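You operate a simulated robot arm through the tools that you are given. There is no shell and no other tool.

You run a simulated robot arm. Do the job below in one go: nothing can be reset, and whatever is moved stays where it is left.

Task
Press the yellow loop back into the turntable coil, then the white one.
Fine: wind each loop round to the keeper block of its colour; a block is pulled out before its loop comes up; all blocks end in, the blue one untouched; the knob ends at 4; six moves; no snag.

The check looks at the end state, three seconds after you hand in, the way a careful person would. Anything else that was tipped, shoved, dropped, spilled or broken makes it a failure.

Robot
A 7-joint arm with a three-finger gripper, fixed in place. Base frame: the origin is at the foot of the arm, x ahead of it, y to its left, z up. Readings come in mm, degrees, newtons and seconds.
Its first joint turns from -166.0 to 166.0 degrees. Payload 2.69 kg.
The tool frame sits at the grasp point between the pads (the TCP): z along the fingers, y along the line on which they close. The tips reach 30 mm beyond it. Largest opening 128 mm; the body of the gripper starts 117 mm behind the TCP.
Orientation is that of the tool frame in the base frame, as a unit quaternion [x, y, z, w]. With the fingers straight down and closing along the base's y, the tool's x points along the base's -x, its y along +y and its z along -z.

Tools
- The arm moves only by the tool step_arm. Its argument "deltas" is a list of rows, each an object of numbers (a shift or turn left out is 0, a gripper value left out holds the last): "x", "y", "z": the shift along the tool's x, y, z in mm; "wx", "wy", "wz": the turn, a rotation vector about the tool's x, y, z in degrees. In form: [{"x": .., "y": .., "z": .., "wx": .., "wy": .., "wz": ..}, ...]. A call has 1 to 20 rows; each row shifts and turns the commanded pose from where the row before left it, along the tool's axes as they then stand. "hand" is the finger opening in mm, from 0 to 128, set as the call begins (left out, the last holds). A row lasts 0.2 s, in which the tool goes at most 50 mm and 8.6 degrees; a call with a longer step from one row to the next is refused whole, and so is a gripper value outside its range. Where a pose cannot be reached the arm comes as near as it can. A force on the tool above 90 N (or 10 N above the force at the start of the call, whichever is more), or a blocked arm, ends the call early, and 0.2 s more pass. The fingers move at their own pace and stop on an object; they squeeze with about 23 N. The grip force told is the motor's: it shows also when the fingers shut on nothing. Time passes only in rows, and 0.2 s behind the last, so rows that do not move let the fingers close. The reply holds the time, the measured pose of the TCP, the force on the tool along the base axes, the opening and the grip force, in the units named above and with some noise, with the torque about the TCP (base axes, N m) and any sound that the robot's microphone picked up.
- Cameras (640 x 400 px; columns grow to the right, rows downward): "scene" is fixed at [401, -648, 1609.7]; the picture's right is [1.00, -0.04, 0.00], its down [-0.02, -0.39, -0.92] and it looks along [0.04, 0.92, -0.39] (base axes); focal length 371 px, centre (320, 200). "wrist" rides on the gripper at [58, 54, -131] in the tool frame; the picture's right is [-0.68, 0.74, 0.00], its down [-0.62, -0.57, -0.55] and it looks along [-0.40, -0.37, 0.84] (tool axes); focal length 234 px, centre (320, 200). There is no depth. A picture from a camera that has moved, and an enlarged one, comes with that camera's place and axes in the base frame and with its lens.
- camera(camera): a new picture of that camera. No time passes.
- lift_body(by): slides the trunk up (or, below 0, down) by that many mm; the arm rides with it, the base frame stays. It gives what a move gives, with no picture.
- enlarge(camera, box): a new picture of the part [left, top, right, bottom] of that camera's present view, enlarged. No time passes.
- job_done(): hands the job in; it is judged then, once.

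Places have to be worked out from the pictures, the camera data and where the tool is seen. Open the gripper and draw the arm clear of the work before you hand the job in, unless the task says otherwise.

The tools are called after "Call:" as a command line: name --argument value ..., lists and objects as JSON in quotes. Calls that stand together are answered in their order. step_arm: Moves the arm, as the interface text tells. Its arguments: {"type":"object","properties":{"deltas":{"type":"array","items":{"type":"object","properties":{"x":{"type":"number"},"y":{"type":"number"},"z":{"type":"number"},"wx":{"type":"number"},"wy":{"type":"number"},"wz":{"type":"number"}}}},"hand":{"type":"number"}},"required":["deltas"]} The other tools are called the same way: lift_body (by) slides the trunk up or down; camera (camera) takes a picture; enlarge (camera, box) takes an enlarged picture of a part of a camera's view; job_done () hands the job in.

At the start:

```text
clock: 0.0
tcp_pos: [334.6, 659.3, 1154.0]
tcp_rot: [0.0, 1.0, 0.001, -0.001]
ft_force: [0.4, 0.6, -0.4]
wrist_torque: [0.01, 0.02, 0.01]
width: 128.0
grasp_force: 0.0
trunk travel left (down, up): [-225.0, 125.0]
```

scene: 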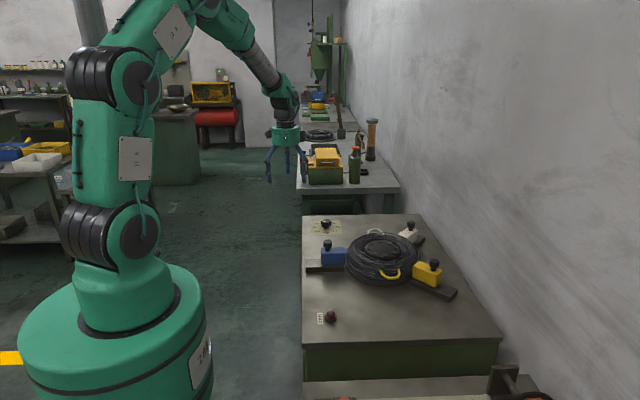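
wrist: 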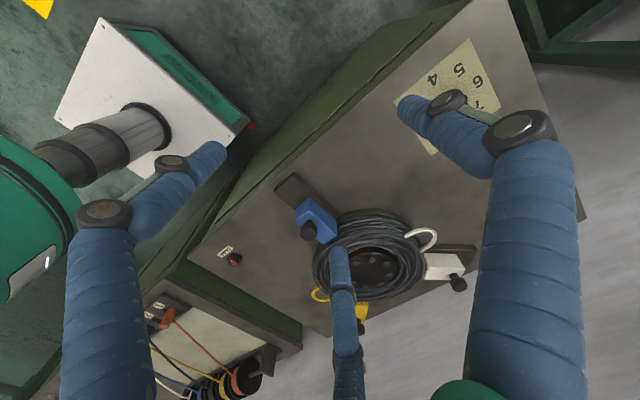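

I'll first look closer at the turntable, the blocks, the knob and its labels before moving anything.

Call:
enlarge --camera "scene" --box '[290, 200, 510, 350]'

Call:
enlarge --camera "wrist" --box '[180, 130, 520, 350]'

Call:
enlarge --camera "wrist" --box '[360, 20, 560, 170]'

Call:
enlarge --camera "scene" --box '[300, 210, 380, 260]'

Call:
enlarge --camera "scene" --box '[300, 295, 380, 345]'

```text
2.67 times, centred on (400, 275) of scene
camera zoom: at [401.0, -648.0, 1609.7], right [1.0, -0.04, 0.0], down [-0.02, -0.39, -0.92], along [0.04, 0.92, -0.39], focal length 989 px, centre (107, 0)
```

zoom: 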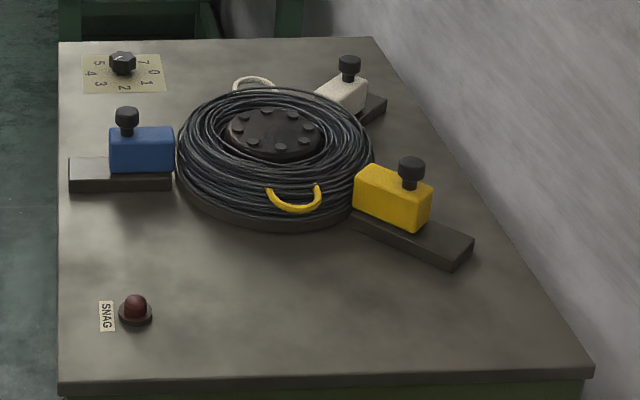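

```text
1.82 times, centred on (350, 240) of wrist
camera zoom: at [277.1, 713.5, 1282.9], right [0.68, 0.74, 0.0], down [0.62, -0.57, 0.55], along [0.4, -0.37, -0.84], focal length 426 px, centre (266, 127)
```

zoom: 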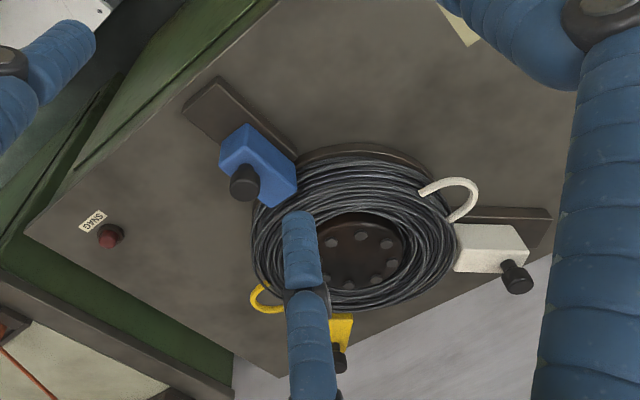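

```text
2.67 times, centred on (460, 95) of wrist
camera zoom: at [277.1, 713.5, 1282.9], right [0.68, 0.74, 0.0], down [0.62, -0.57, 0.55], along [0.4, -0.37, -0.84], focal length 624 px, centre (-53, 480)
```

zoom: 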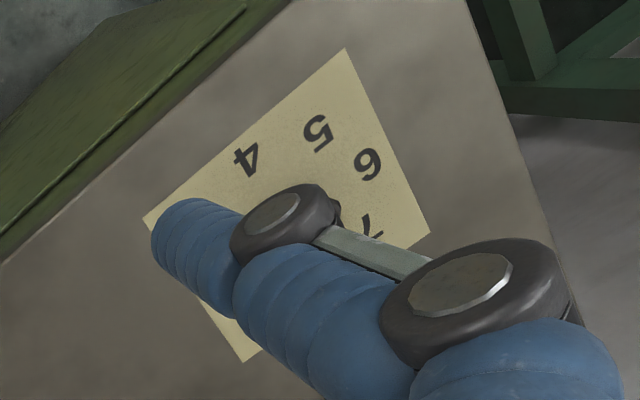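

```text
8.00 times, centred on (340, 235) of scene
camera zoom: at [401.0, -648.0, 1609.7], right [1.0, -0.04, 0.0], down [-0.02, -0.39, -0.92], along [0.04, 0.92, -0.39], focal length 2968 px, centre (160, -80)
```

zoom: 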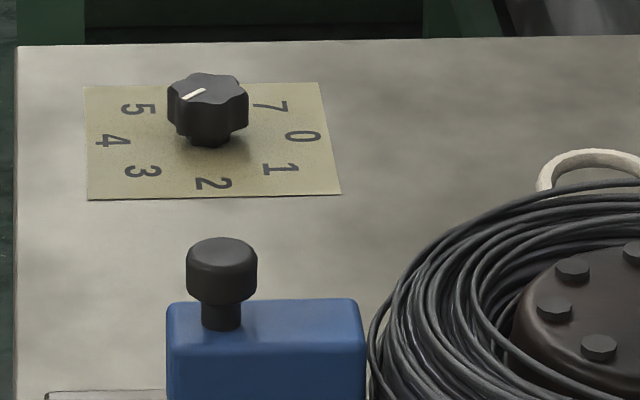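

```text
8.00 times, centred on (340, 320) of scene
camera zoom: at [401.0, -648.0, 1609.7], right [1.0, -0.04, 0.0], down [-0.02, -0.39, -0.92], along [0.04, 0.92, -0.39], focal length 2968 px, centre (160, -760)
```

zoom: 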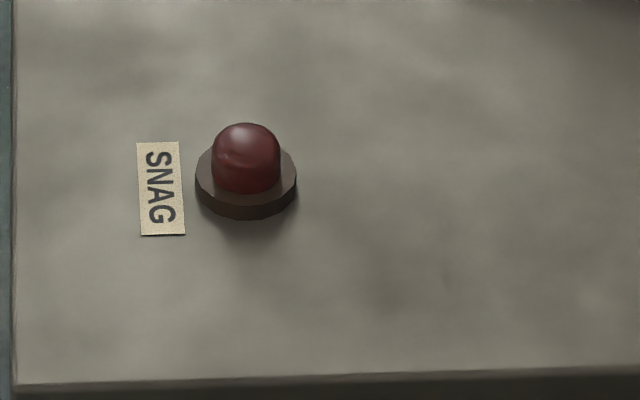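

The knob pointer seems to be at 3, with yellow and white loops standing out of the coil and all three blocks pushed in. I place the turntable hub at about (675, 517, 919). I'll carry the wrist camera over the turntable for a clear view, staying high.

Call:
step_arm --deltas '[{"x": -20, "y": -5}, {"x": -20, "y": -5}, {"x": -20, "y": -5}, {"x": -20, "y": -5}, {"x": -20, "y": -5}, {"x": -20, "y": -5}, {"x": -20, "y": -5}, {"x": -20, "y": -5}, {"x": -20, "y": -5}, {"x": -20, "y": -5}]'

Call:
camera --camera "wrist"

Call:
camera --camera "scene"

```text
clock: 2.2
tcp_pos: [535.1, 609.0, 1155.9]
tcp_rot: [0.0, 1.0, 0.0, 0.0]
ft_force: [-0.2, 0.7, 0.4]
wrist_torque: [0.0, 0.03, 0.05]
width: 128.0
grasp_force: 0.2
trunk travel left (down, up): [-225.0, 125.0]
```

```text
taken
camera wrist: at [477.5, 662.9, 1283.7], right [0.68, 0.74, 0.0], down [0.62, -0.56, 0.55], along [0.4, -0.37, -0.84], focal length 234 px, centre (320, 200)
```

wrist: 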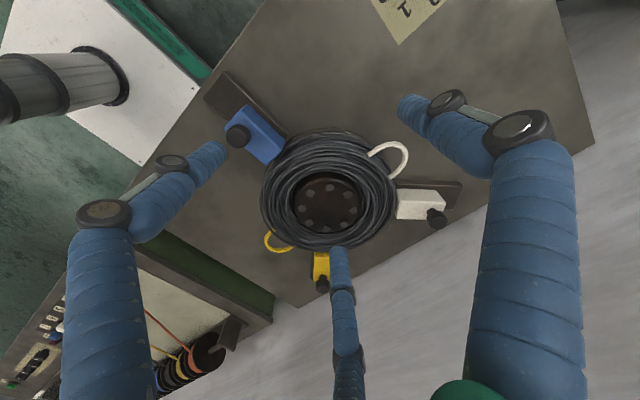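

```text
taken
```

scene: 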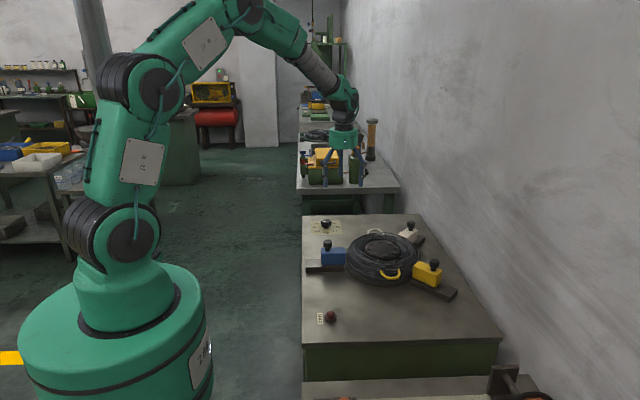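

The wrist view shows what look like three blue fingers rather than two. I'll enlarge both views to check the gripper and the turntable.

Call:
enlarge --camera "scene" --box '[300, 60, 400, 200]'

Call:
enlarge --camera "wrist" --box '[200, 70, 480, 300]'

Call:
enlarge --camera "scene" --box '[340, 210, 460, 300]'

```text
2.86 times, centred on (350, 130) of scene
camera zoom: at [401.0, -648.0, 1609.7], right [1.0, -0.04, 0.0], down [-0.02, -0.39, -0.92], along [0.04, 0.92, -0.39], focal length 1060 px, centre (234, 400)
```

zoom: 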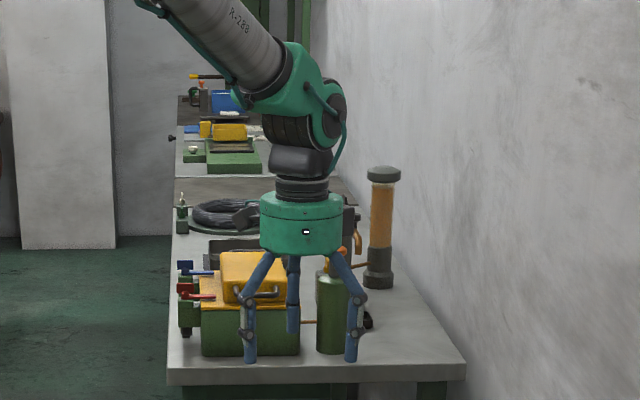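

```text
1.74 times, centred on (340, 185) of wrist
camera zoom: at [477.5, 662.9, 1283.7], right [0.68, 0.74, 0.0], down [0.62, -0.56, 0.55], along [0.4, -0.37, -0.84], focal length 407 px, centre (285, 226)
```

zoom: 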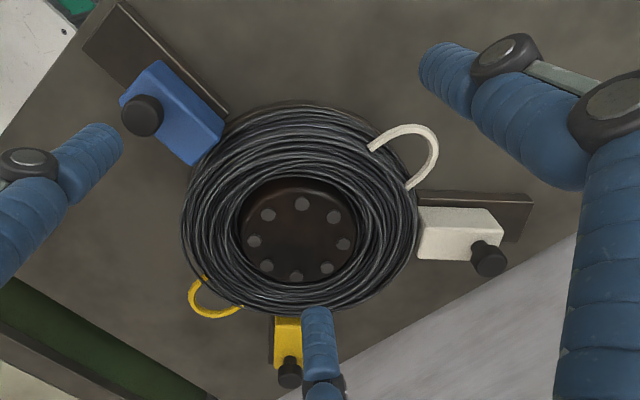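

```text
4.44 times, centred on (400, 255) of scene
camera zoom: at [401.0, -648.0, 1609.7], right [1.0, -0.04, 0.0], down [-0.02, -0.39, -0.92], along [0.04, 0.92, -0.39], focal length 1649 px, centre (-36, -44)
```

zoom: 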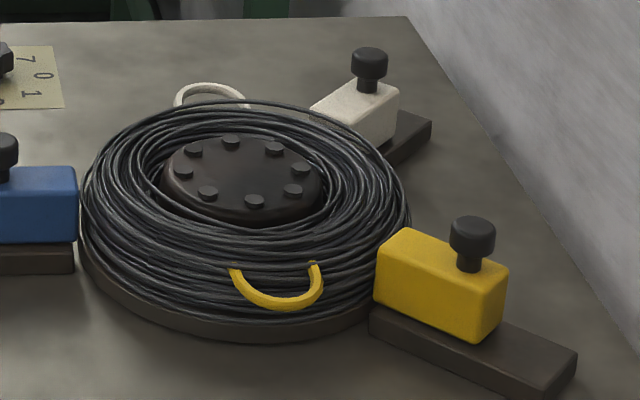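

The gripper really does show three fingers: one on +y and two on −y at ±x of the tool. Nothing is near it, so I'll close it in the air to see how the fingers meet.

Call:
step_arm --deltas '[{}, {}, {}, {}, {}]' --hand 40

Call:
camera --camera "wrist"

Call:
enlarge --camera "scene" --box '[300, 60, 400, 200]'

```text
clock: 3.4
tcp_pos: [534.7, 609.4, 1155.4]
tcp_rot: [0.001, 1.0, 0.0, 0.0]
ft_force: [-0.1, -0.8, 0.2]
wrist_torque: [0.01, -0.04, -0.04]
width: 40.0
grasp_force: 0.1
trunk travel left (down, up): [-225.0, 125.0]
```

```text
taken
camera wrist: at [477.0, 663.2, 1284.1], right [0.68, 0.74, 0.0], down [0.62, -0.57, 0.55], along [0.4, -0.37, -0.84], focal length 234 px, centre (320, 200)
```

wrist: 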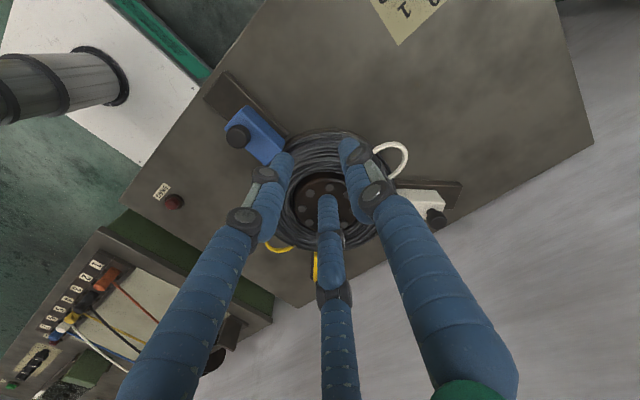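

```text
2.86 times, centred on (350, 130) of scene
camera zoom: at [401.0, -648.0, 1609.7], right [1.0, -0.04, 0.0], down [-0.02, -0.39, -0.92], along [0.04, 0.92, -0.39], focal length 1060 px, centre (234, 400)
```

zoom: 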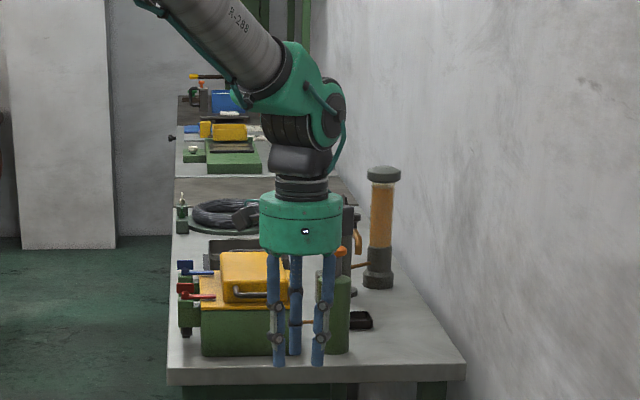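

The three fingers close together towards the tool axis, which suits round handles. From two views I get the hub at about (672, 505). Seen from there the yellow loop is at -90°, the white loop at +90°, and the blocks are yellow at -45°, white at +45° and blue at 180°. So yellow needs +45° (knob 3 to 2) and white then -90° (knob 2 to 4). Next I'll open the hand and take a closer look at the yellow block.

Call:
step_arm --deltas '[{"x": -20, "y": -17}, {"x": -20, "y": -17}, {"x": -20, "y": -17}, {"x": -20, "y": -17}, {"x": -20, "y": -17}, {"x": -20, "y": -17}, {"x": -20, "y": -17}, {"x": -20, "y": -17}, {"x": -20, "y": -17, "z": 20}, {"x": -16, "y": -14, "z": 20}, {}]' --hand 128

Call:
camera --camera "wrist"

Call:
enlarge --camera "scene" --box '[400, 250, 470, 300]'

```text
clock: 5.8
tcp_pos: [730.3, 443.2, 1114.5]
tcp_rot: [0.0, 1.0, 0.001, 0.0]
ft_force: [0.1, 0.2, 0.7]
wrist_torque: [-0.03, 0.03, -0.01]
width: 128.0
grasp_force: 0.0
trunk travel left (down, up): [-225.0, 125.0]
```

```text
taken
camera wrist: at [673.3, 497.2, 1242.9], right [0.68, 0.74, 0.0], down [0.62, -0.57, 0.55], along [0.4, -0.37, -0.84], focal length 234 px, centre (320, 200)
```

wrist: 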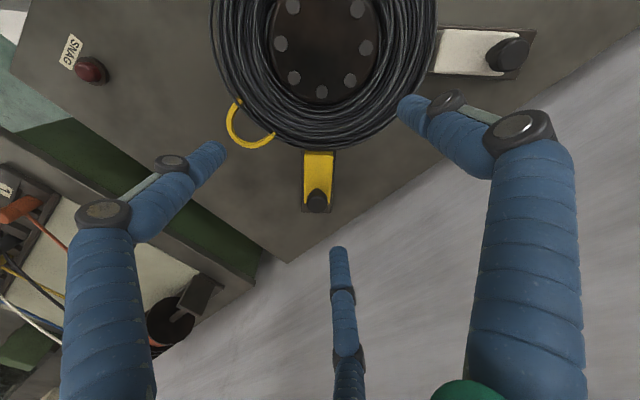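

```text
8.00 times, centred on (435, 275) of scene
camera zoom: at [401.0, -648.0, 1609.7], right [1.0, -0.04, 0.0], down [-0.02, -0.39, -0.92], along [0.04, 0.92, -0.39], focal length 2968 px, centre (-600, -400)
```

zoom: 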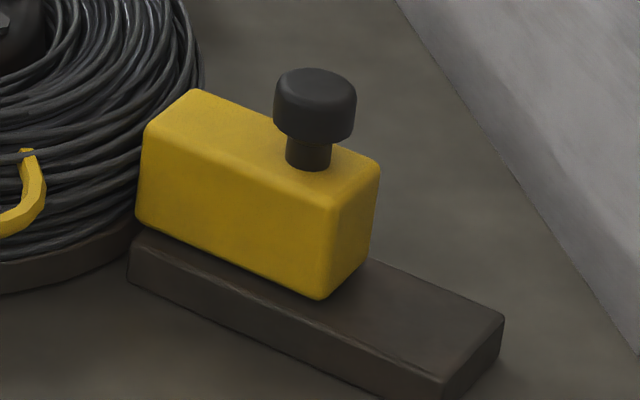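

I'll enlarge the wrist view on the yellow block so I can measure its handle and rail.

Call:
enlarge --camera "wrist" --box '[220, 70, 420, 230]'

Call:
enlarge --camera "wrist" --box '[400, 0, 600, 120]'

```text
2.50 times, centred on (320, 150) of wrist
camera zoom: at [673.3, 497.2, 1242.9], right [0.68, 0.74, 0.0], down [0.62, -0.57, 0.55], along [0.4, -0.37, -0.84], focal length 585 px, centre (320, 325)
```

zoom: 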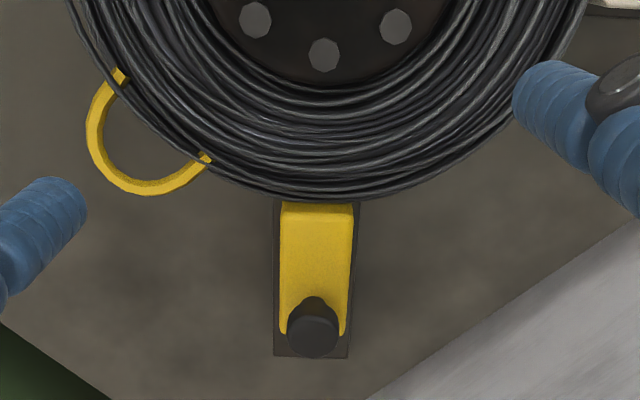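

```text
3.20 times, centred on (500, 60) of wrist
camera zoom: at [673.3, 497.2, 1242.9], right [0.68, 0.74, 0.0], down [0.62, -0.57, 0.55], along [0.4, -0.37, -0.84], focal length 749 px, centre (-256, 648)
```

zoom: 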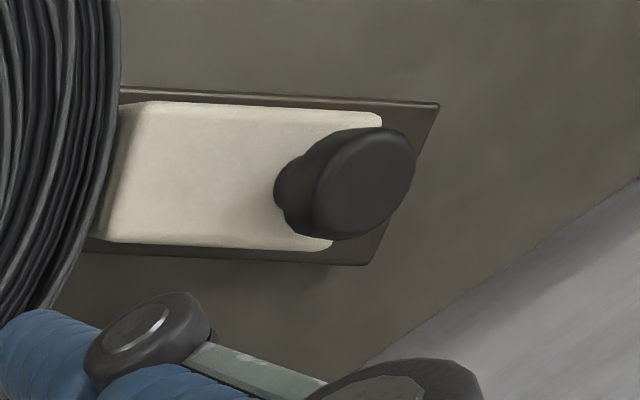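

The yellow handle cap is about 33 mm across, spans z 943–960, and sits at (812, 364), exactly -45° and about 198 mm from the hub. The block top is z≈925 and the rail leaves about 60 mm of travel. I'll turn the tool 45° so one finger is on the hub side and narrow the hand to 70.

Call:
step_arm --deltas '[{"wz": -7.5}, {"wz": -7.5}, {"wz": -7.5}, {"wz": -7.5}, {"wz": -7.5}, {"wz": -7.5}, {"y": -16}, {"y": -16}, {"y": -16}, {"y": -16}, {"y": -16}, {"y": -16}, {"y": -18, "x": -2}, {}]' --hand 70

Call:
camera --camera "wrist"

Call:
enlarge --camera "scene" --box '[360, 180, 480, 300]'

```text
clock: 8.8
tcp_pos: [813.6, 362.9, 1113.9]
tcp_rot: [-0.383, 0.924, 0.0, -0.001]
ft_force: [0.8, 0.0, -1.3]
wrist_torque: [0.06, 0.03, -0.03]
width: 69.8
grasp_force: 0.1
trunk travel left (down, up): [-225.0, 125.0]
```

```text
taken
camera wrist: at [735.7, 360.4, 1242.7], right [-0.04, 1.0, 0.0], down [0.84, 0.04, 0.55], along [0.55, 0.02, -0.84], focal length 234 px, centre (320, 200)
```

wrist: 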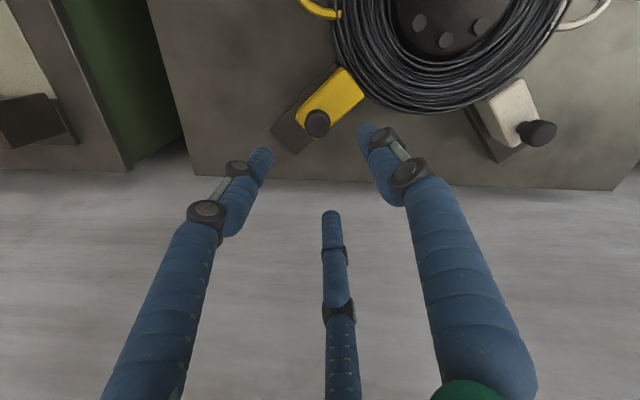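

```text
3.33 times, centred on (420, 240) of scene
camera zoom: at [401.0, -648.0, 1609.7], right [1.0, -0.04, 0.0], down [-0.02, -0.39, -0.92], along [0.04, 0.92, -0.39], focal length 1237 px, centre (-13, 67)
```

zoom: 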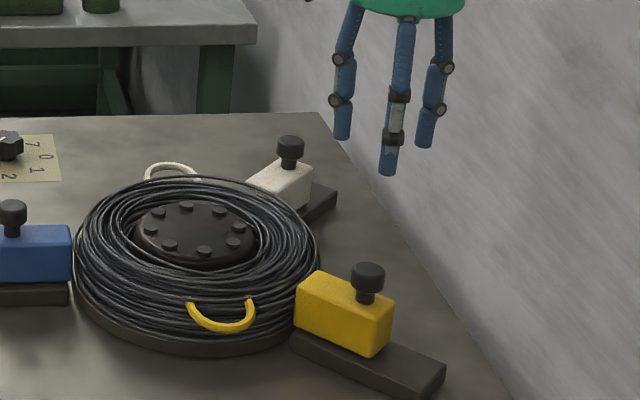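

The handle appears almost on the tool axis. I'll enlarge to confirm the alignment before going down.

Call:
enlarge --camera "wrist" --box '[260, 60, 380, 180]'

```text
3.33 times, centred on (320, 120) of wrist
camera zoom: at [735.7, 360.4, 1242.7], right [-0.04, 1.0, 0.0], down [0.84, 0.04, 0.55], along [0.55, 0.02, -0.84], focal length 781 px, centre (320, 467)
```

zoom: 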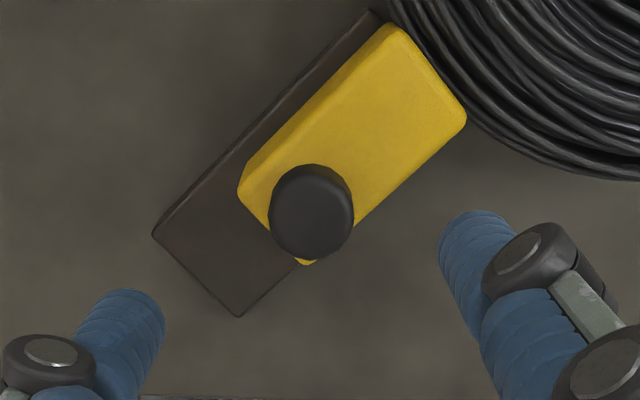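

My reading puts the handle at (813, 361) and the TCP at (813.6, 362.9), so alignment is good. I'll lower to TCP z≈962, which keeps the tips about 7 mm above the block top, then close.

Call:
step_arm --deltas '[{"z": 20}, {"z": 20}, {"z": 20}, {"z": 20}, {"z": 20}, {"z": 20}, {"z": 10}, {"z": 10}, {"z": 6}, {"z": 6}, {}]'

Call:
camera --camera "wrist"

Call:
enlarge --camera "scene" --box '[380, 210, 480, 300]'

```text
clock: 11.2
tcp_pos: [812.3, 365.1, 960.6]
tcp_rot: [-0.382, 0.924, 0.0, 0.001]
ft_force: [-0.5, -0.9, 0.2]
wrist_torque: [0.01, 0.02, 0.0]
width: 69.8
grasp_force: 0.1
trunk travel left (down, up): [-225.0, 125.0]
```

```text
taken
camera wrist: at [735.0, 361.2, 1089.8], right [-0.04, 1.0, 0.0], down [0.84, 0.04, 0.55], along [0.55, 0.02, -0.84], focal length 234 px, centre (320, 200)
```

wrist: 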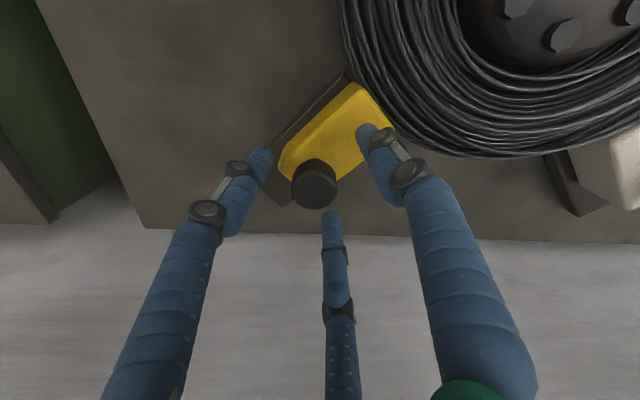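

```text
4.44 times, centred on (430, 255) of scene
camera zoom: at [401.0, -648.0, 1609.7], right [1.0, -0.04, 0.0], down [-0.02, -0.39, -0.92], along [0.04, 0.92, -0.39], focal length 1649 px, centre (-169, -44)
```

zoom: 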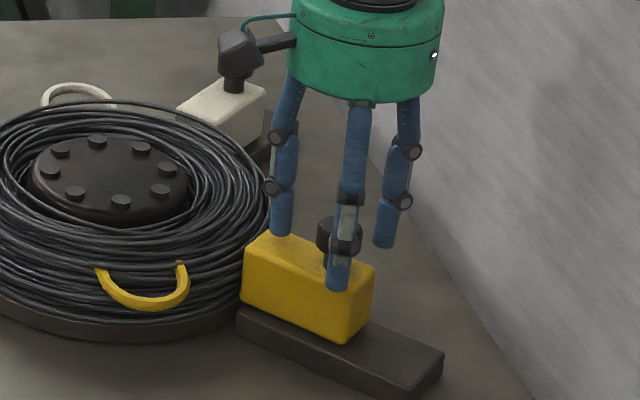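

The fingers are round the handle. I'll enlarge to check the centring before closing.

Call:
enlarge --camera "wrist" --box '[250, 110, 400, 230]'

```text
3.33 times, centred on (325, 170) of wrist
camera zoom: at [735.0, 361.2, 1089.8], right [-0.04, 1.0, 0.0], down [0.84, 0.04, 0.55], along [0.55, 0.02, -0.84], focal length 781 px, centre (303, 300)
```

zoom: 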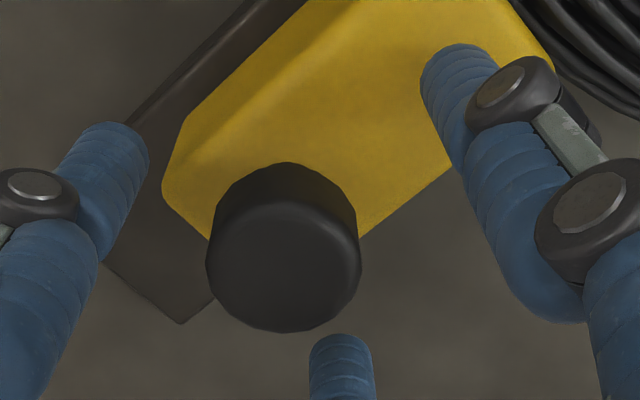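

The cap centre is about 4 mm off along tool x, so I'll correct that and close on the handle.

Call:
step_arm --deltas '[{"x": 4}, {}]' --hand 50

Call:
step_arm --deltas '[{}, {}, {}, {}]' --hand 20

Call:
enlarge --camera "wrist" --box '[230, 80, 410, 230]'

Call:
enlarge --camera "scene" --box '[380, 210, 480, 300]'

```text
clock: 11.8
tcp_pos: [809.3, 359.7, 961.0]
tcp_rot: [-0.383, 0.924, -0.001, 0.0]
ft_force: [0.3, 0.2, -1.0]
wrist_torque: [0.01, -0.01, 0.0]
width: 49.9
grasp_force: 0.0
trunk travel left (down, up): [-225.0, 125.0]
```

```text
clock: 12.8
tcp_pos: [811.7, 360.9, 960.2]
tcp_rot: [-0.383, 0.924, 0.0, 0.001]
ft_force: [22.6, 5.8, -0.6]
wrist_torque: [0.08, -0.47, 0.0]
width: 35.9
grasp_force: 12.0
trunk travel left (down, up): [-225.0, 125.0]
```

```text
2.67 times, centred on (320, 155) of wrist
camera zoom: at [733.3, 358.6, 1090.6], right [-0.04, 1.0, 0.0], down [0.83, 0.04, 0.55], along [0.55, 0.02, -0.84], focal length 624 px, centre (320, 320)
```

zoom: 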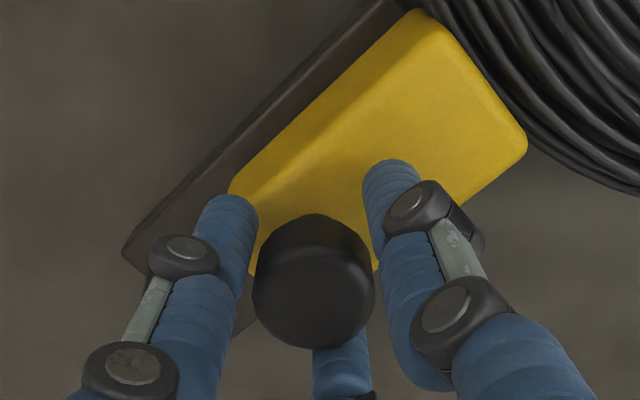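

```text
4.44 times, centred on (430, 255) of scene
camera zoom: at [401.0, -648.0, 1609.7], right [1.0, -0.04, 0.0], down [-0.02, -0.39, -0.92], along [0.04, 0.92, -0.39], focal length 1649 px, centre (-169, -44)
```

zoom: 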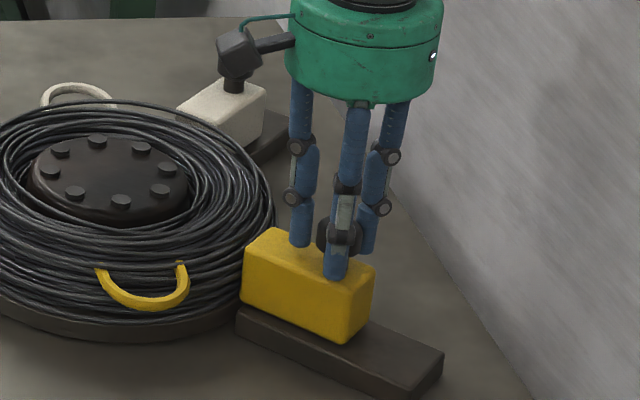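

The grip holds at 35.9 mm, but there is a 22 N side force along x, so the tool is slightly off-centre. I'll make a small 1 mm shift towards -x to see which way relieves it.

Call:
step_arm --deltas '[{"x": 0.7, "y": 0.7}, {}]'

```text
clock: 13.4
tcp_pos: [811.1, 360.4, 961.8]
tcp_rot: [-0.383, 0.924, 0.0, 0.0]
ft_force: [27.1, 1.9, 2.4]
wrist_torque: [-0.01, -0.6, -0.08]
width: 37.8
grasp_force: 14.0
trunk travel left (down, up): [-225.0, 125.0]
```

Moving to -x raised the force, so the relief is towards +x. I'll shift about 3 mm that way.

Call:
step_arm --deltas '[{"x": -1, "y": -1}, {"x": -1, "y": -1}, {}]'

```text
clock: 14.2
tcp_pos: [813.6, 360.6, 961.6]
tcp_rot: [-0.384, 0.923, -0.001, -0.001]
ft_force: [18.0, 16.1, 5.6]
wrist_torque: [0.34, -0.45, 0.2]
width: 34.6
grasp_force: 10.5
trunk travel left (down, up): [-225.0, 125.0]
```

The force has turned towards +y as well, so I'll shift about (+1, +2) mm in base axes to centre on the handle.

Call:
step_arm --deltas '[{"x": -1, "y": 0.4}, {"x": -1.1, "y": 0.3}, {}]'

```text
clock: 15.0
tcp_pos: [813.6, 361.7, 961.2]
tcp_rot: [-0.382, 0.924, 0.0, -0.001]
ft_force: [16.2, -2.7, 6.9]
wrist_torque: [-0.14, -0.44, -0.07]
width: 33.2
grasp_force: 10.2
trunk travel left (down, up): [-225.0, 125.0]
```

Better: 16 N, now almost all along x. I'll nudge another 1.5 mm to +x.

Call:
step_arm --deltas '[{"x": -1.1, "y": -1.1}, {}]'

```text
clock: 15.6
tcp_pos: [812.7, 361.9, 962.0]
tcp_rot: [-0.383, 0.924, 0.0, -0.001]
ft_force: [4.4, -8.6, 10.0]
wrist_torque: [-0.28, -0.11, -0.07]
width: 33.0
grasp_force: 9.6
trunk travel left (down, up): [-225.0, 125.0]
```

The side forces are small now, and the handle measures 33 mm across. I'll firm up the grip and start pulling the block outward along tool -y, a little at first.

Call:
step_arm --deltas '[{}, {}, {"y": -3}, {"y": -3}, {"y": -3}, {}]' --hand 0

Call:
enlarge --camera "scene" --box '[380, 210, 480, 300]'

```text
clock: 17.0
tcp_pos: [819.5, 355.3, 961.3]
tcp_rot: [-0.383, 0.924, 0.0, -0.001]
ft_force: [-10.4, -7.1, -8.1]
wrist_torque: [-0.18, 0.4, 0.05]
width: 30.8
grasp_force: 44.9
trunk travel left (down, up): [-225.0, 125.0]
```

```text
4.44 times, centred on (430, 255) of scene
camera zoom: at [401.0, -648.0, 1609.7], right [1.0, -0.04, 0.0], down [-0.02, -0.39, -0.92], along [0.04, 0.92, -0.39], focal length 1649 px, centre (-169, -44)
```

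zoom: 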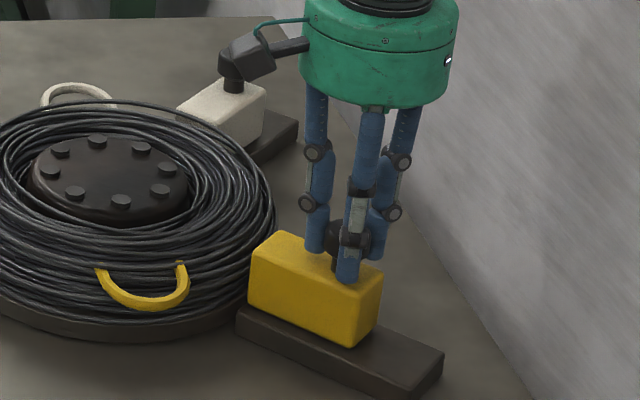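

The block slides with about 10 N. I'll keep pulling and watch for the end stop.

Call:
step_arm --deltas '[{"y": -5}, {"y": -5}, {"y": -5}, {"y": -5}, {"y": -5}, {"y": -5}, {"y": -5}, {"y": -5}, {}]'

Call:
enlarge --camera "scene" --box '[380, 210, 480, 300]'

```text
clock: 19.0
tcp_pos: [848.3, 326.4, 960.7]
tcp_rot: [-0.382, 0.924, 0.001, -0.001]
ft_force: [-20.8, -23.4, -18.6]
wrist_torque: [-0.47, 0.17, -0.2]
width: 31.1
grasp_force: 45.2
trunk travel left (down, up): [-225.0, 125.0]
```

```text
4.44 times, centred on (430, 255) of scene
camera zoom: at [401.0, -648.0, 1609.7], right [1.0, -0.04, 0.0], down [-0.02, -0.39, -0.92], along [0.04, 0.92, -0.39], focal length 1649 px, centre (-169, -44)
```

zoom: 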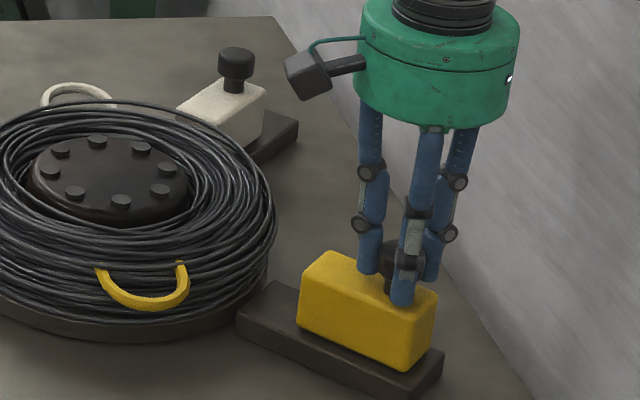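

The block is out about 50 mm, with its outer end near the rail end. I'll relax the sideways and vertical strain slightly and pull the last few millimetres while watching the force.

Call:
step_arm --deltas '[{"x": 1, "z": 1}, {"y": -2}, {"y": -2}, {"y": -2}, {"y": -2}, {}]'

Call:
enlarge --camera "scene" --box '[380, 210, 480, 300]'

```text
clock: 20.4
tcp_pos: [849.8, 325.1, 961.3]
tcp_rot: [-0.384, 0.924, 0.0, 0.0]
ft_force: [-51.8, 26.3, -10.2]
wrist_torque: [0.64, 0.96, -0.08]
width: 31.0
grasp_force: 45.0
trunk travel left (down, up): [-225.0, 125.0]
```

```text
4.44 times, centred on (430, 255) of scene
camera zoom: at [401.0, -648.0, 1609.7], right [1.0, -0.04, 0.0], down [-0.02, -0.39, -0.92], along [0.04, 0.92, -0.39], focal length 1649 px, centre (-169, -44)
```

zoom: 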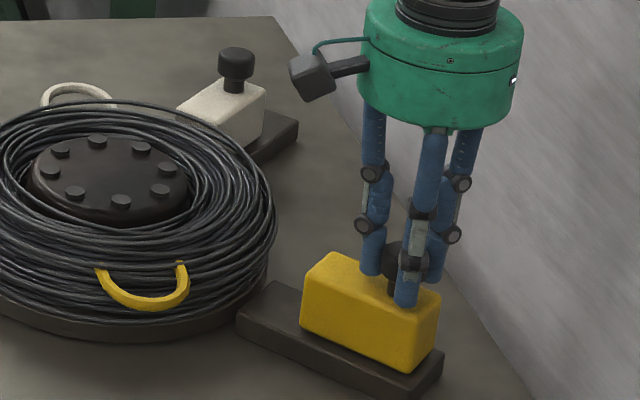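

The force jumped to 58 N against the pull, so the block is at its outer stop after about 52 mm. I'll ease back the command, open the hand and rise straight up.

Call:
step_arm --deltas '[{"y": 2}, {"y": 2}, {}]'

Call:
step_arm --deltas '[{}, {}, {}]' --hand 70

```text
clock: 21.2
tcp_pos: [850.8, 324.3, 960.7]
tcp_rot: [-0.384, 0.923, -0.001, 0.0]
ft_force: [-38.1, 11.5, -15.0]
wrist_torque: [0.09, 0.46, 0.14]
width: 31.1
grasp_force: 44.8
trunk travel left (down, up): [-225.0, 125.0]
```

```text
clock: 22.0
tcp_pos: [852.2, 325.7, 962.3]
tcp_rot: [-0.383, 0.924, 0.0, 0.0]
ft_force: [-0.6, -0.3, 0.7]
wrist_torque: [-0.01, 0.03, -0.02]
width: 70.0
grasp_force: 0.1
trunk travel left (down, up): [-225.0, 125.0]
```

The yellow block is out and released. I'll rise and go over the knob, at about (491, 825), to read its pointer from above.

Call:
step_arm --deltas '[{"z": -20}, {"z": -20}, {"z": -20}, {"z": -20}, {"z": -20}, {"z": -20}]'

Call:
step_arm --deltas '[{"x": -5.1, "y": 32}, {"x": -5.1, "y": 32}, {"x": -5.1, "y": 32}, {"x": -5.1, "y": 32}, {"x": -5.1, "y": 32}, {"x": -5.1, "y": 32}, {"x": -5.1, "y": 32}, {"x": -5.1, "y": 32}, {"x": -5.1, "y": 32}, {"x": -5.1, "y": 32}, {"x": -5.1, "y": 32}, {"x": -5.1, "y": 32}, {"x": -5.1, "y": 32}, {"x": -5.1, "y": 32}, {"x": -5.1, "y": 32}, {"x": -5.1, "y": 32}, {"x": -5.1, "y": 32}, {"x": -5.1, "y": 32}, {"x": -5.1, "y": 32}, {}]'

Call:
camera --camera "wrist"

Call:
camera --camera "scene"

```text
clock: 23.4
tcp_pos: [851.1, 322.7, 1082.1]
tcp_rot: [-0.382, 0.924, 0.0, 0.0]
ft_force: [0.2, 0.9, 0.4]
wrist_torque: [0.03, 0.01, -0.02]
width: 69.9
grasp_force: 0.1
trunk travel left (down, up): [-225.0, 125.0]
```

```text
clock: 27.6
tcp_pos: [486.9, 821.5, 1080.3]
tcp_rot: [-0.382, 0.924, 0.0, -0.001]
ft_force: [0.1, 1.3, -0.1]
wrist_torque: [-0.04, -0.06, -0.04]
width: 69.9
grasp_force: 0.1
trunk travel left (down, up): [-225.0, 125.0]
```

```text
taken
camera wrist: at [408.8, 818.9, 1209.6], right [-0.04, 1.0, 0.0], down [0.84, 0.04, 0.55], along [0.55, 0.02, -0.84], focal length 234 px, centre (320, 200)
```

wrist: 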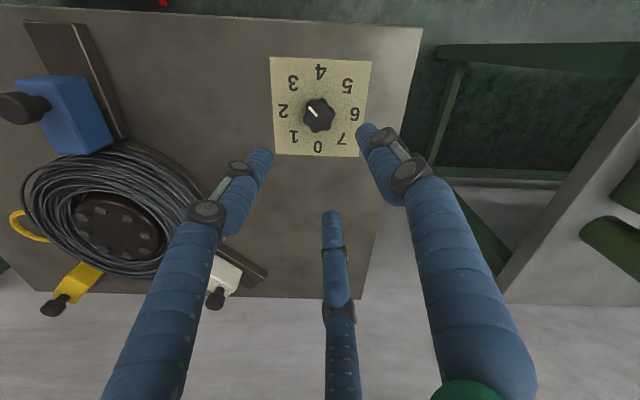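

```text
taken
```

scene: 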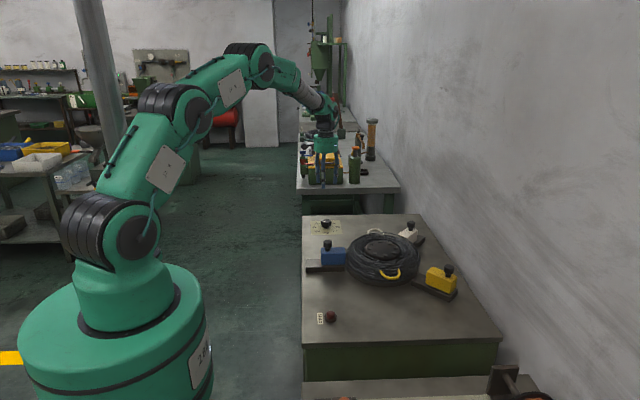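

Call:
enlarge --camera "wrist" --box '[260, 45, 400, 165]'

```text
3.33 times, centred on (330, 105) of wrist
camera zoom: at [408.8, 818.9, 1209.6], right [-0.04, 1.0, 0.0], down [0.84, 0.04, 0.55], along [0.55, 0.02, -0.84], focal length 781 px, centre (287, 517)
```

zoom: 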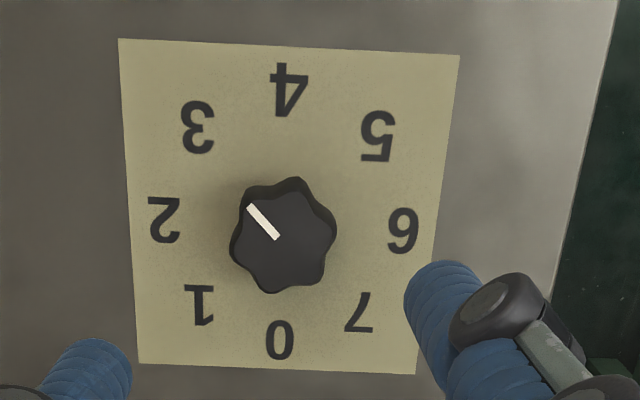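

From above the pointer is clearly at 3, and the knob centre is about (487.5, 821.5) with its top at z≈884. Its six flutes line up with my three fingers at this yaw. I'll go down round it.

Call:
step_arm --deltas '[{"z": 20}, {"z": 20}, {"z": 20}, {"z": 20}, {"z": 20}, {"z": 20}, {"z": 20}, {"z": 20}, {"z": 10}, {"z": 10}, {"z": 6}, {}]'

Call:
enlarge --camera "wrist" --box '[240, 110, 400, 230]'

Call:
enlarge --camera "scene" --box '[290, 190, 370, 240]'

```text
clock: 30.2
tcp_pos: [487.9, 822.3, 894.2]
tcp_rot: [-0.383, 0.924, 0.0, 0.0]
ft_force: [-0.5, 0.3, 0.9]
wrist_torque: [-0.04, 0.01, 0.03]
width: 70.1
grasp_force: 0.0
trunk travel left (down, up): [-225.0, 125.0]
```

```text
3.33 times, centred on (320, 170) of wrist
camera zoom: at [411.3, 819.5, 1023.3], right [-0.04, 1.0, 0.0], down [0.84, 0.04, 0.55], along [0.55, 0.02, -0.84], focal length 781 px, centre (320, 300)
```

zoom: 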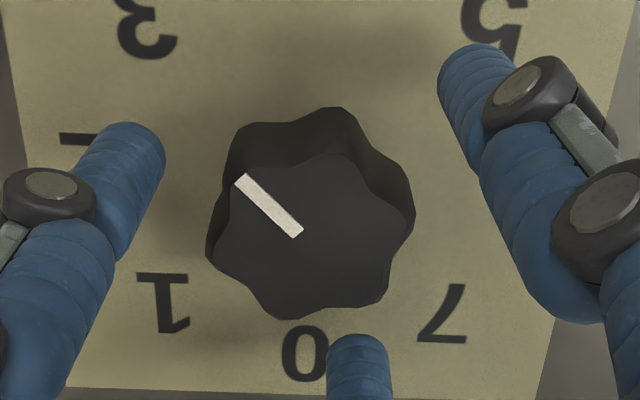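

```text
8.00 times, centred on (330, 215) of scene
camera zoom: at [401.0, -648.0, 1609.7], right [1.0, -0.04, 0.0], down [-0.02, -0.39, -0.92], along [0.04, 0.92, -0.39], focal length 2968 px, centre (240, 80)
```

zoom: 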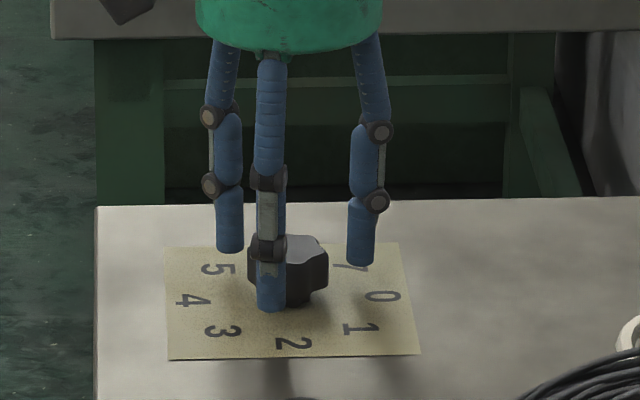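

The knob is well inside the three fingers, each facing a flute. I'll lower 3 mm more and close gently, then read the forces to centre.

Call:
step_arm --deltas '[{"z": 3}, {}, {}, {}, {}]' --hand 30

Call:
enlarge --camera "wrist" --box '[240, 110, 400, 230]'

```text
clock: 31.4
tcp_pos: [488.2, 821.0, 892.4]
tcp_rot: [-0.382, 0.924, 0.001, 0.001]
ft_force: [-1.1, -16.6, 7.3]
wrist_torque: [-0.63, 0.05, -0.04]
width: 43.1
grasp_force: 9.4
trunk travel left (down, up): [-225.0, 125.0]
```

```text
3.33 times, centred on (320, 170) of wrist
camera zoom: at [410.6, 818.4, 1021.2], right [-0.04, 1.0, 0.0], down [0.84, 0.04, 0.55], along [0.55, 0.02, -0.84], focal length 781 px, centre (320, 300)
```

zoom: 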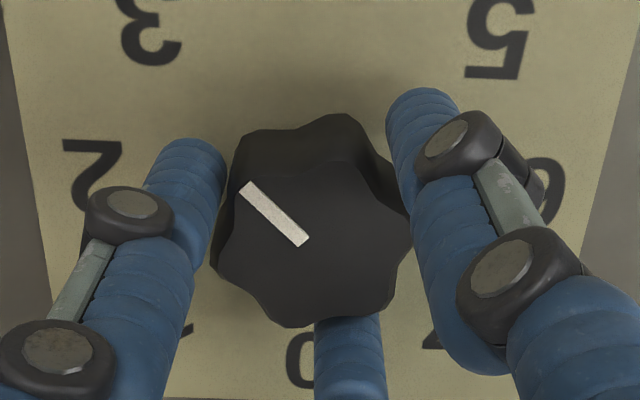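

There is a 16 N force along -y, so I'll shift 1.5 mm that way to centre.

Call:
step_arm --deltas '[{"x": 1.1, "y": -1.1}, {}]'

```text
clock: 32.0
tcp_pos: [488.7, 820.6, 892.4]
tcp_rot: [-0.384, 0.923, 0.0, 0.001]
ft_force: [-3.8, -2.5, 1.3]
wrist_torque: [-0.02, 0.19, 0.0]
width: 42.9
grasp_force: 9.6
trunk travel left (down, up): [-225.0, 125.0]
```

Centred, with forces near zero. I'll tighten the grip and turn the knob a first 15° anticlockwise (towards 2) to check which way the coil follows.

Call:
step_arm --deltas '[{}, {}, {"wz": -4}, {"wz": -4}, {"wz": -4}, {"wz": -3}, {}]' --hand 15

Call:
enlarge --camera "wrist" --box '[240, 110, 400, 230]'

Call:
enlarge --camera "scene" --box '[340, 210, 470, 310]'

```text
clock: 33.6
tcp_pos: [490.2, 821.1, 892.0]
tcp_rot: [-0.5, 0.866, 0.0, 0.0]
ft_force: [-3.0, -6.1, 0.7]
wrist_torque: [-0.28, 0.01, 0.02]
width: 41.2
grasp_force: 45.2
trunk travel left (down, up): [-225.0, 125.0]
```

```text
3.33 times, centred on (320, 170) of wrist
camera zoom: at [415.2, 796.9, 1021.1], right [-0.3, 0.95, 0.0], down [0.8, 0.25, 0.55], along [0.52, 0.16, -0.84], focal length 781 px, centre (320, 300)
```

zoom: 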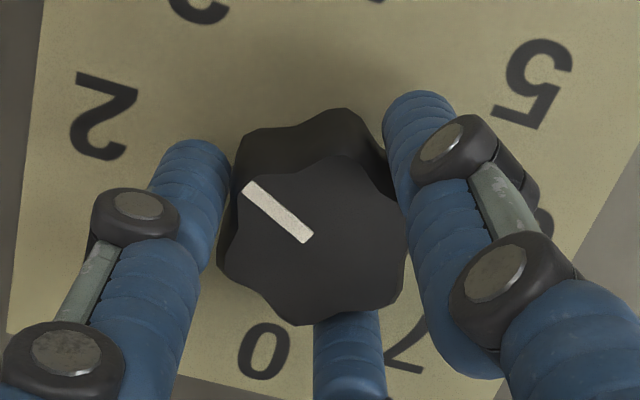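

```text
4.00 times, centred on (405, 260) of scene
camera zoom: at [401.0, -648.0, 1609.7], right [1.0, -0.04, 0.0], down [-0.02, -0.39, -0.92], along [0.04, 0.92, -0.39], focal length 1484 px, centre (-20, -40)
```

zoom: 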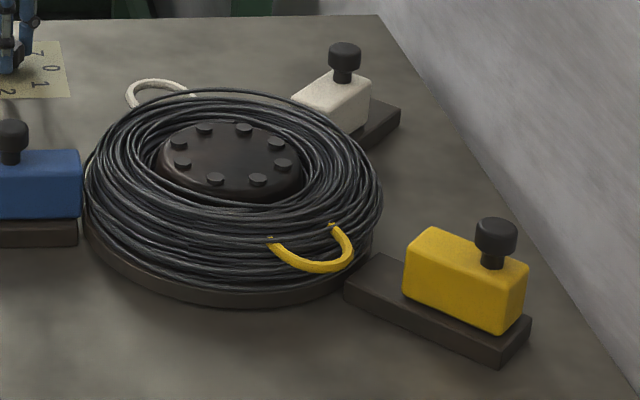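

The coil follows the knob the same way: the yellow loop moved towards its block and white moved away from its own, with no snag. I'll turn the remaining 30° to 2.

Call:
step_arm --deltas '[{"wz": -4}, {"wz": -4}, {"wz": -4}, {"wz": -4}, {"wz": -4}, {"wz": -4}, {"wz": -3}, {"wz": -3}, {}, {}]'

Call:
enlarge --camera "wrist" --box '[240, 80, 420, 230]'

Call:
enlarge --camera "scene" --box '[290, 210, 480, 330]'

```text
clock: 35.8
tcp_pos: [490.0, 820.4, 891.9]
tcp_rot: [0.708, -0.706, 0.0, 0.0]
ft_force: [6.4, -18.8, 3.9]
wrist_torque: [-0.59, -0.1, -0.03]
width: 40.7
grasp_force: 45.4
trunk travel left (down, up): [-225.0, 125.0]
```

```text
2.67 times, centred on (330, 155) of wrist
camera zoom: at [437.2, 762.1, 1021.1], right [-0.74, 0.68, 0.0], down [0.57, 0.62, 0.55], along [0.37, 0.4, -0.84], focal length 624 px, centre (293, 320)
```

zoom: 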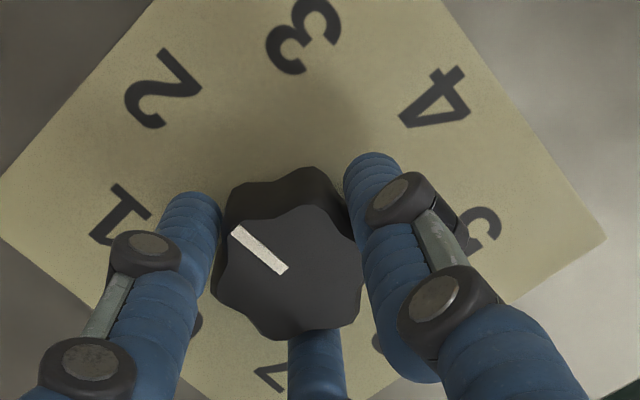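

```text
3.33 times, centred on (385, 270) of scene
camera zoom: at [401.0, -648.0, 1609.7], right [1.0, -0.04, 0.0], down [-0.02, -0.39, -0.92], along [0.04, 0.92, -0.39], focal length 1237 px, centre (103, -33)
```

zoom: 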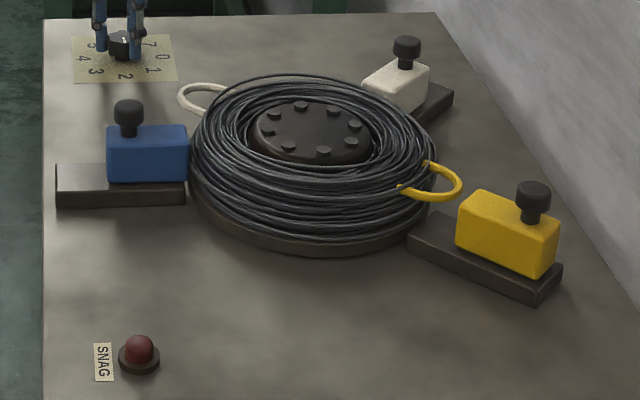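

The yellow loop now sits at its block, the lamp is dark, and the tool turned exactly 45°. I'll open, rise a little and check that the pointer really rests on 2.

Call:
step_arm --deltas '[{}, {}, {}]' --hand 72

Call:
step_arm --deltas '[{"z": -20}, {"z": -20}, {"z": -20}, {"z": -20}, {"z": -20}, {"z": -20}, {"z": -20}, {"z": -20}, {"z": -20}, {}]'

Call:
enlarge --camera "wrist" --box '[240, 30, 420, 180]'

Call:
enlarge --camera "scene" --box '[290, 210, 480, 330]'

Call:
camera --camera "wrist"

```text
clock: 36.6
tcp_pos: [489.3, 822.4, 891.1]
tcp_rot: [-0.707, 0.707, -0.001, -0.001]
ft_force: [0.4, 0.4, -0.3]
wrist_torque: [0.02, 0.02, 0.01]
width: 71.9
grasp_force: 0.1
trunk travel left (down, up): [-225.0, 125.0]
```

```text
clock: 38.8
tcp_pos: [489.3, 821.0, 1071.3]
tcp_rot: [-0.707, 0.707, 0.0, 0.0]
ft_force: [-0.8, -0.3, 0.1]
wrist_torque: [0.01, 0.02, -0.03]
width: 71.8
grasp_force: 0.1
trunk travel left (down, up): [-225.0, 125.0]
```

```text
2.67 times, centred on (330, 105) of wrist
camera zoom: at [436.9, 762.6, 1199.8], right [-0.74, 0.68, 0.0], down [0.57, 0.62, 0.55], along [0.37, 0.4, -0.84], focal length 624 px, centre (293, 453)
```

zoom: 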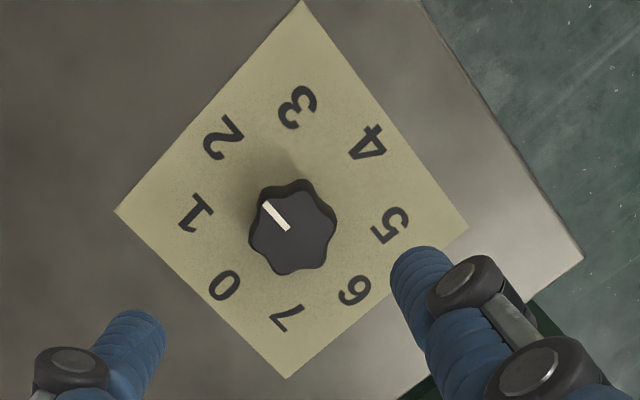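

```text
3.33 times, centred on (385, 270) of scene
camera zoom: at [401.0, -648.0, 1609.7], right [1.0, -0.04, 0.0], down [-0.02, -0.39, -0.92], along [0.04, 0.92, -0.39], focal length 1237 px, centre (103, -33)
```

zoom: 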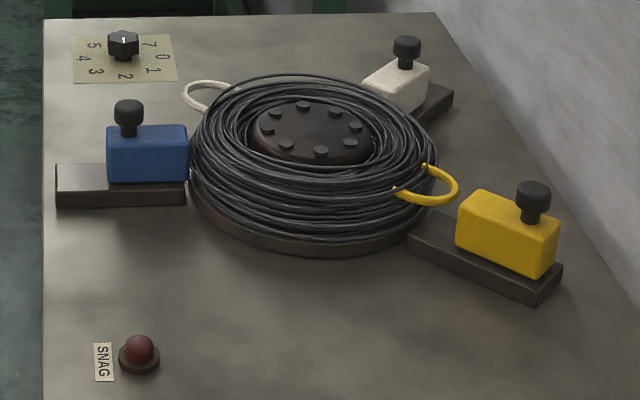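

```text
taken
camera wrist: at [436.9, 762.6, 1199.8], right [-0.74, 0.68, 0.0], down [0.57, 0.62, 0.55], along [0.37, 0.4, -0.84], focal length 234 px, centre (320, 200)
```

wrist: 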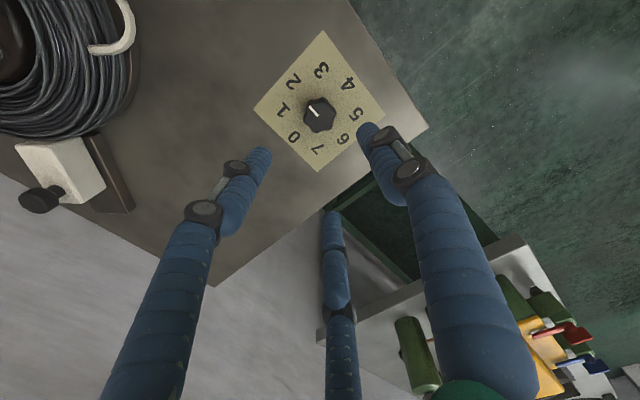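

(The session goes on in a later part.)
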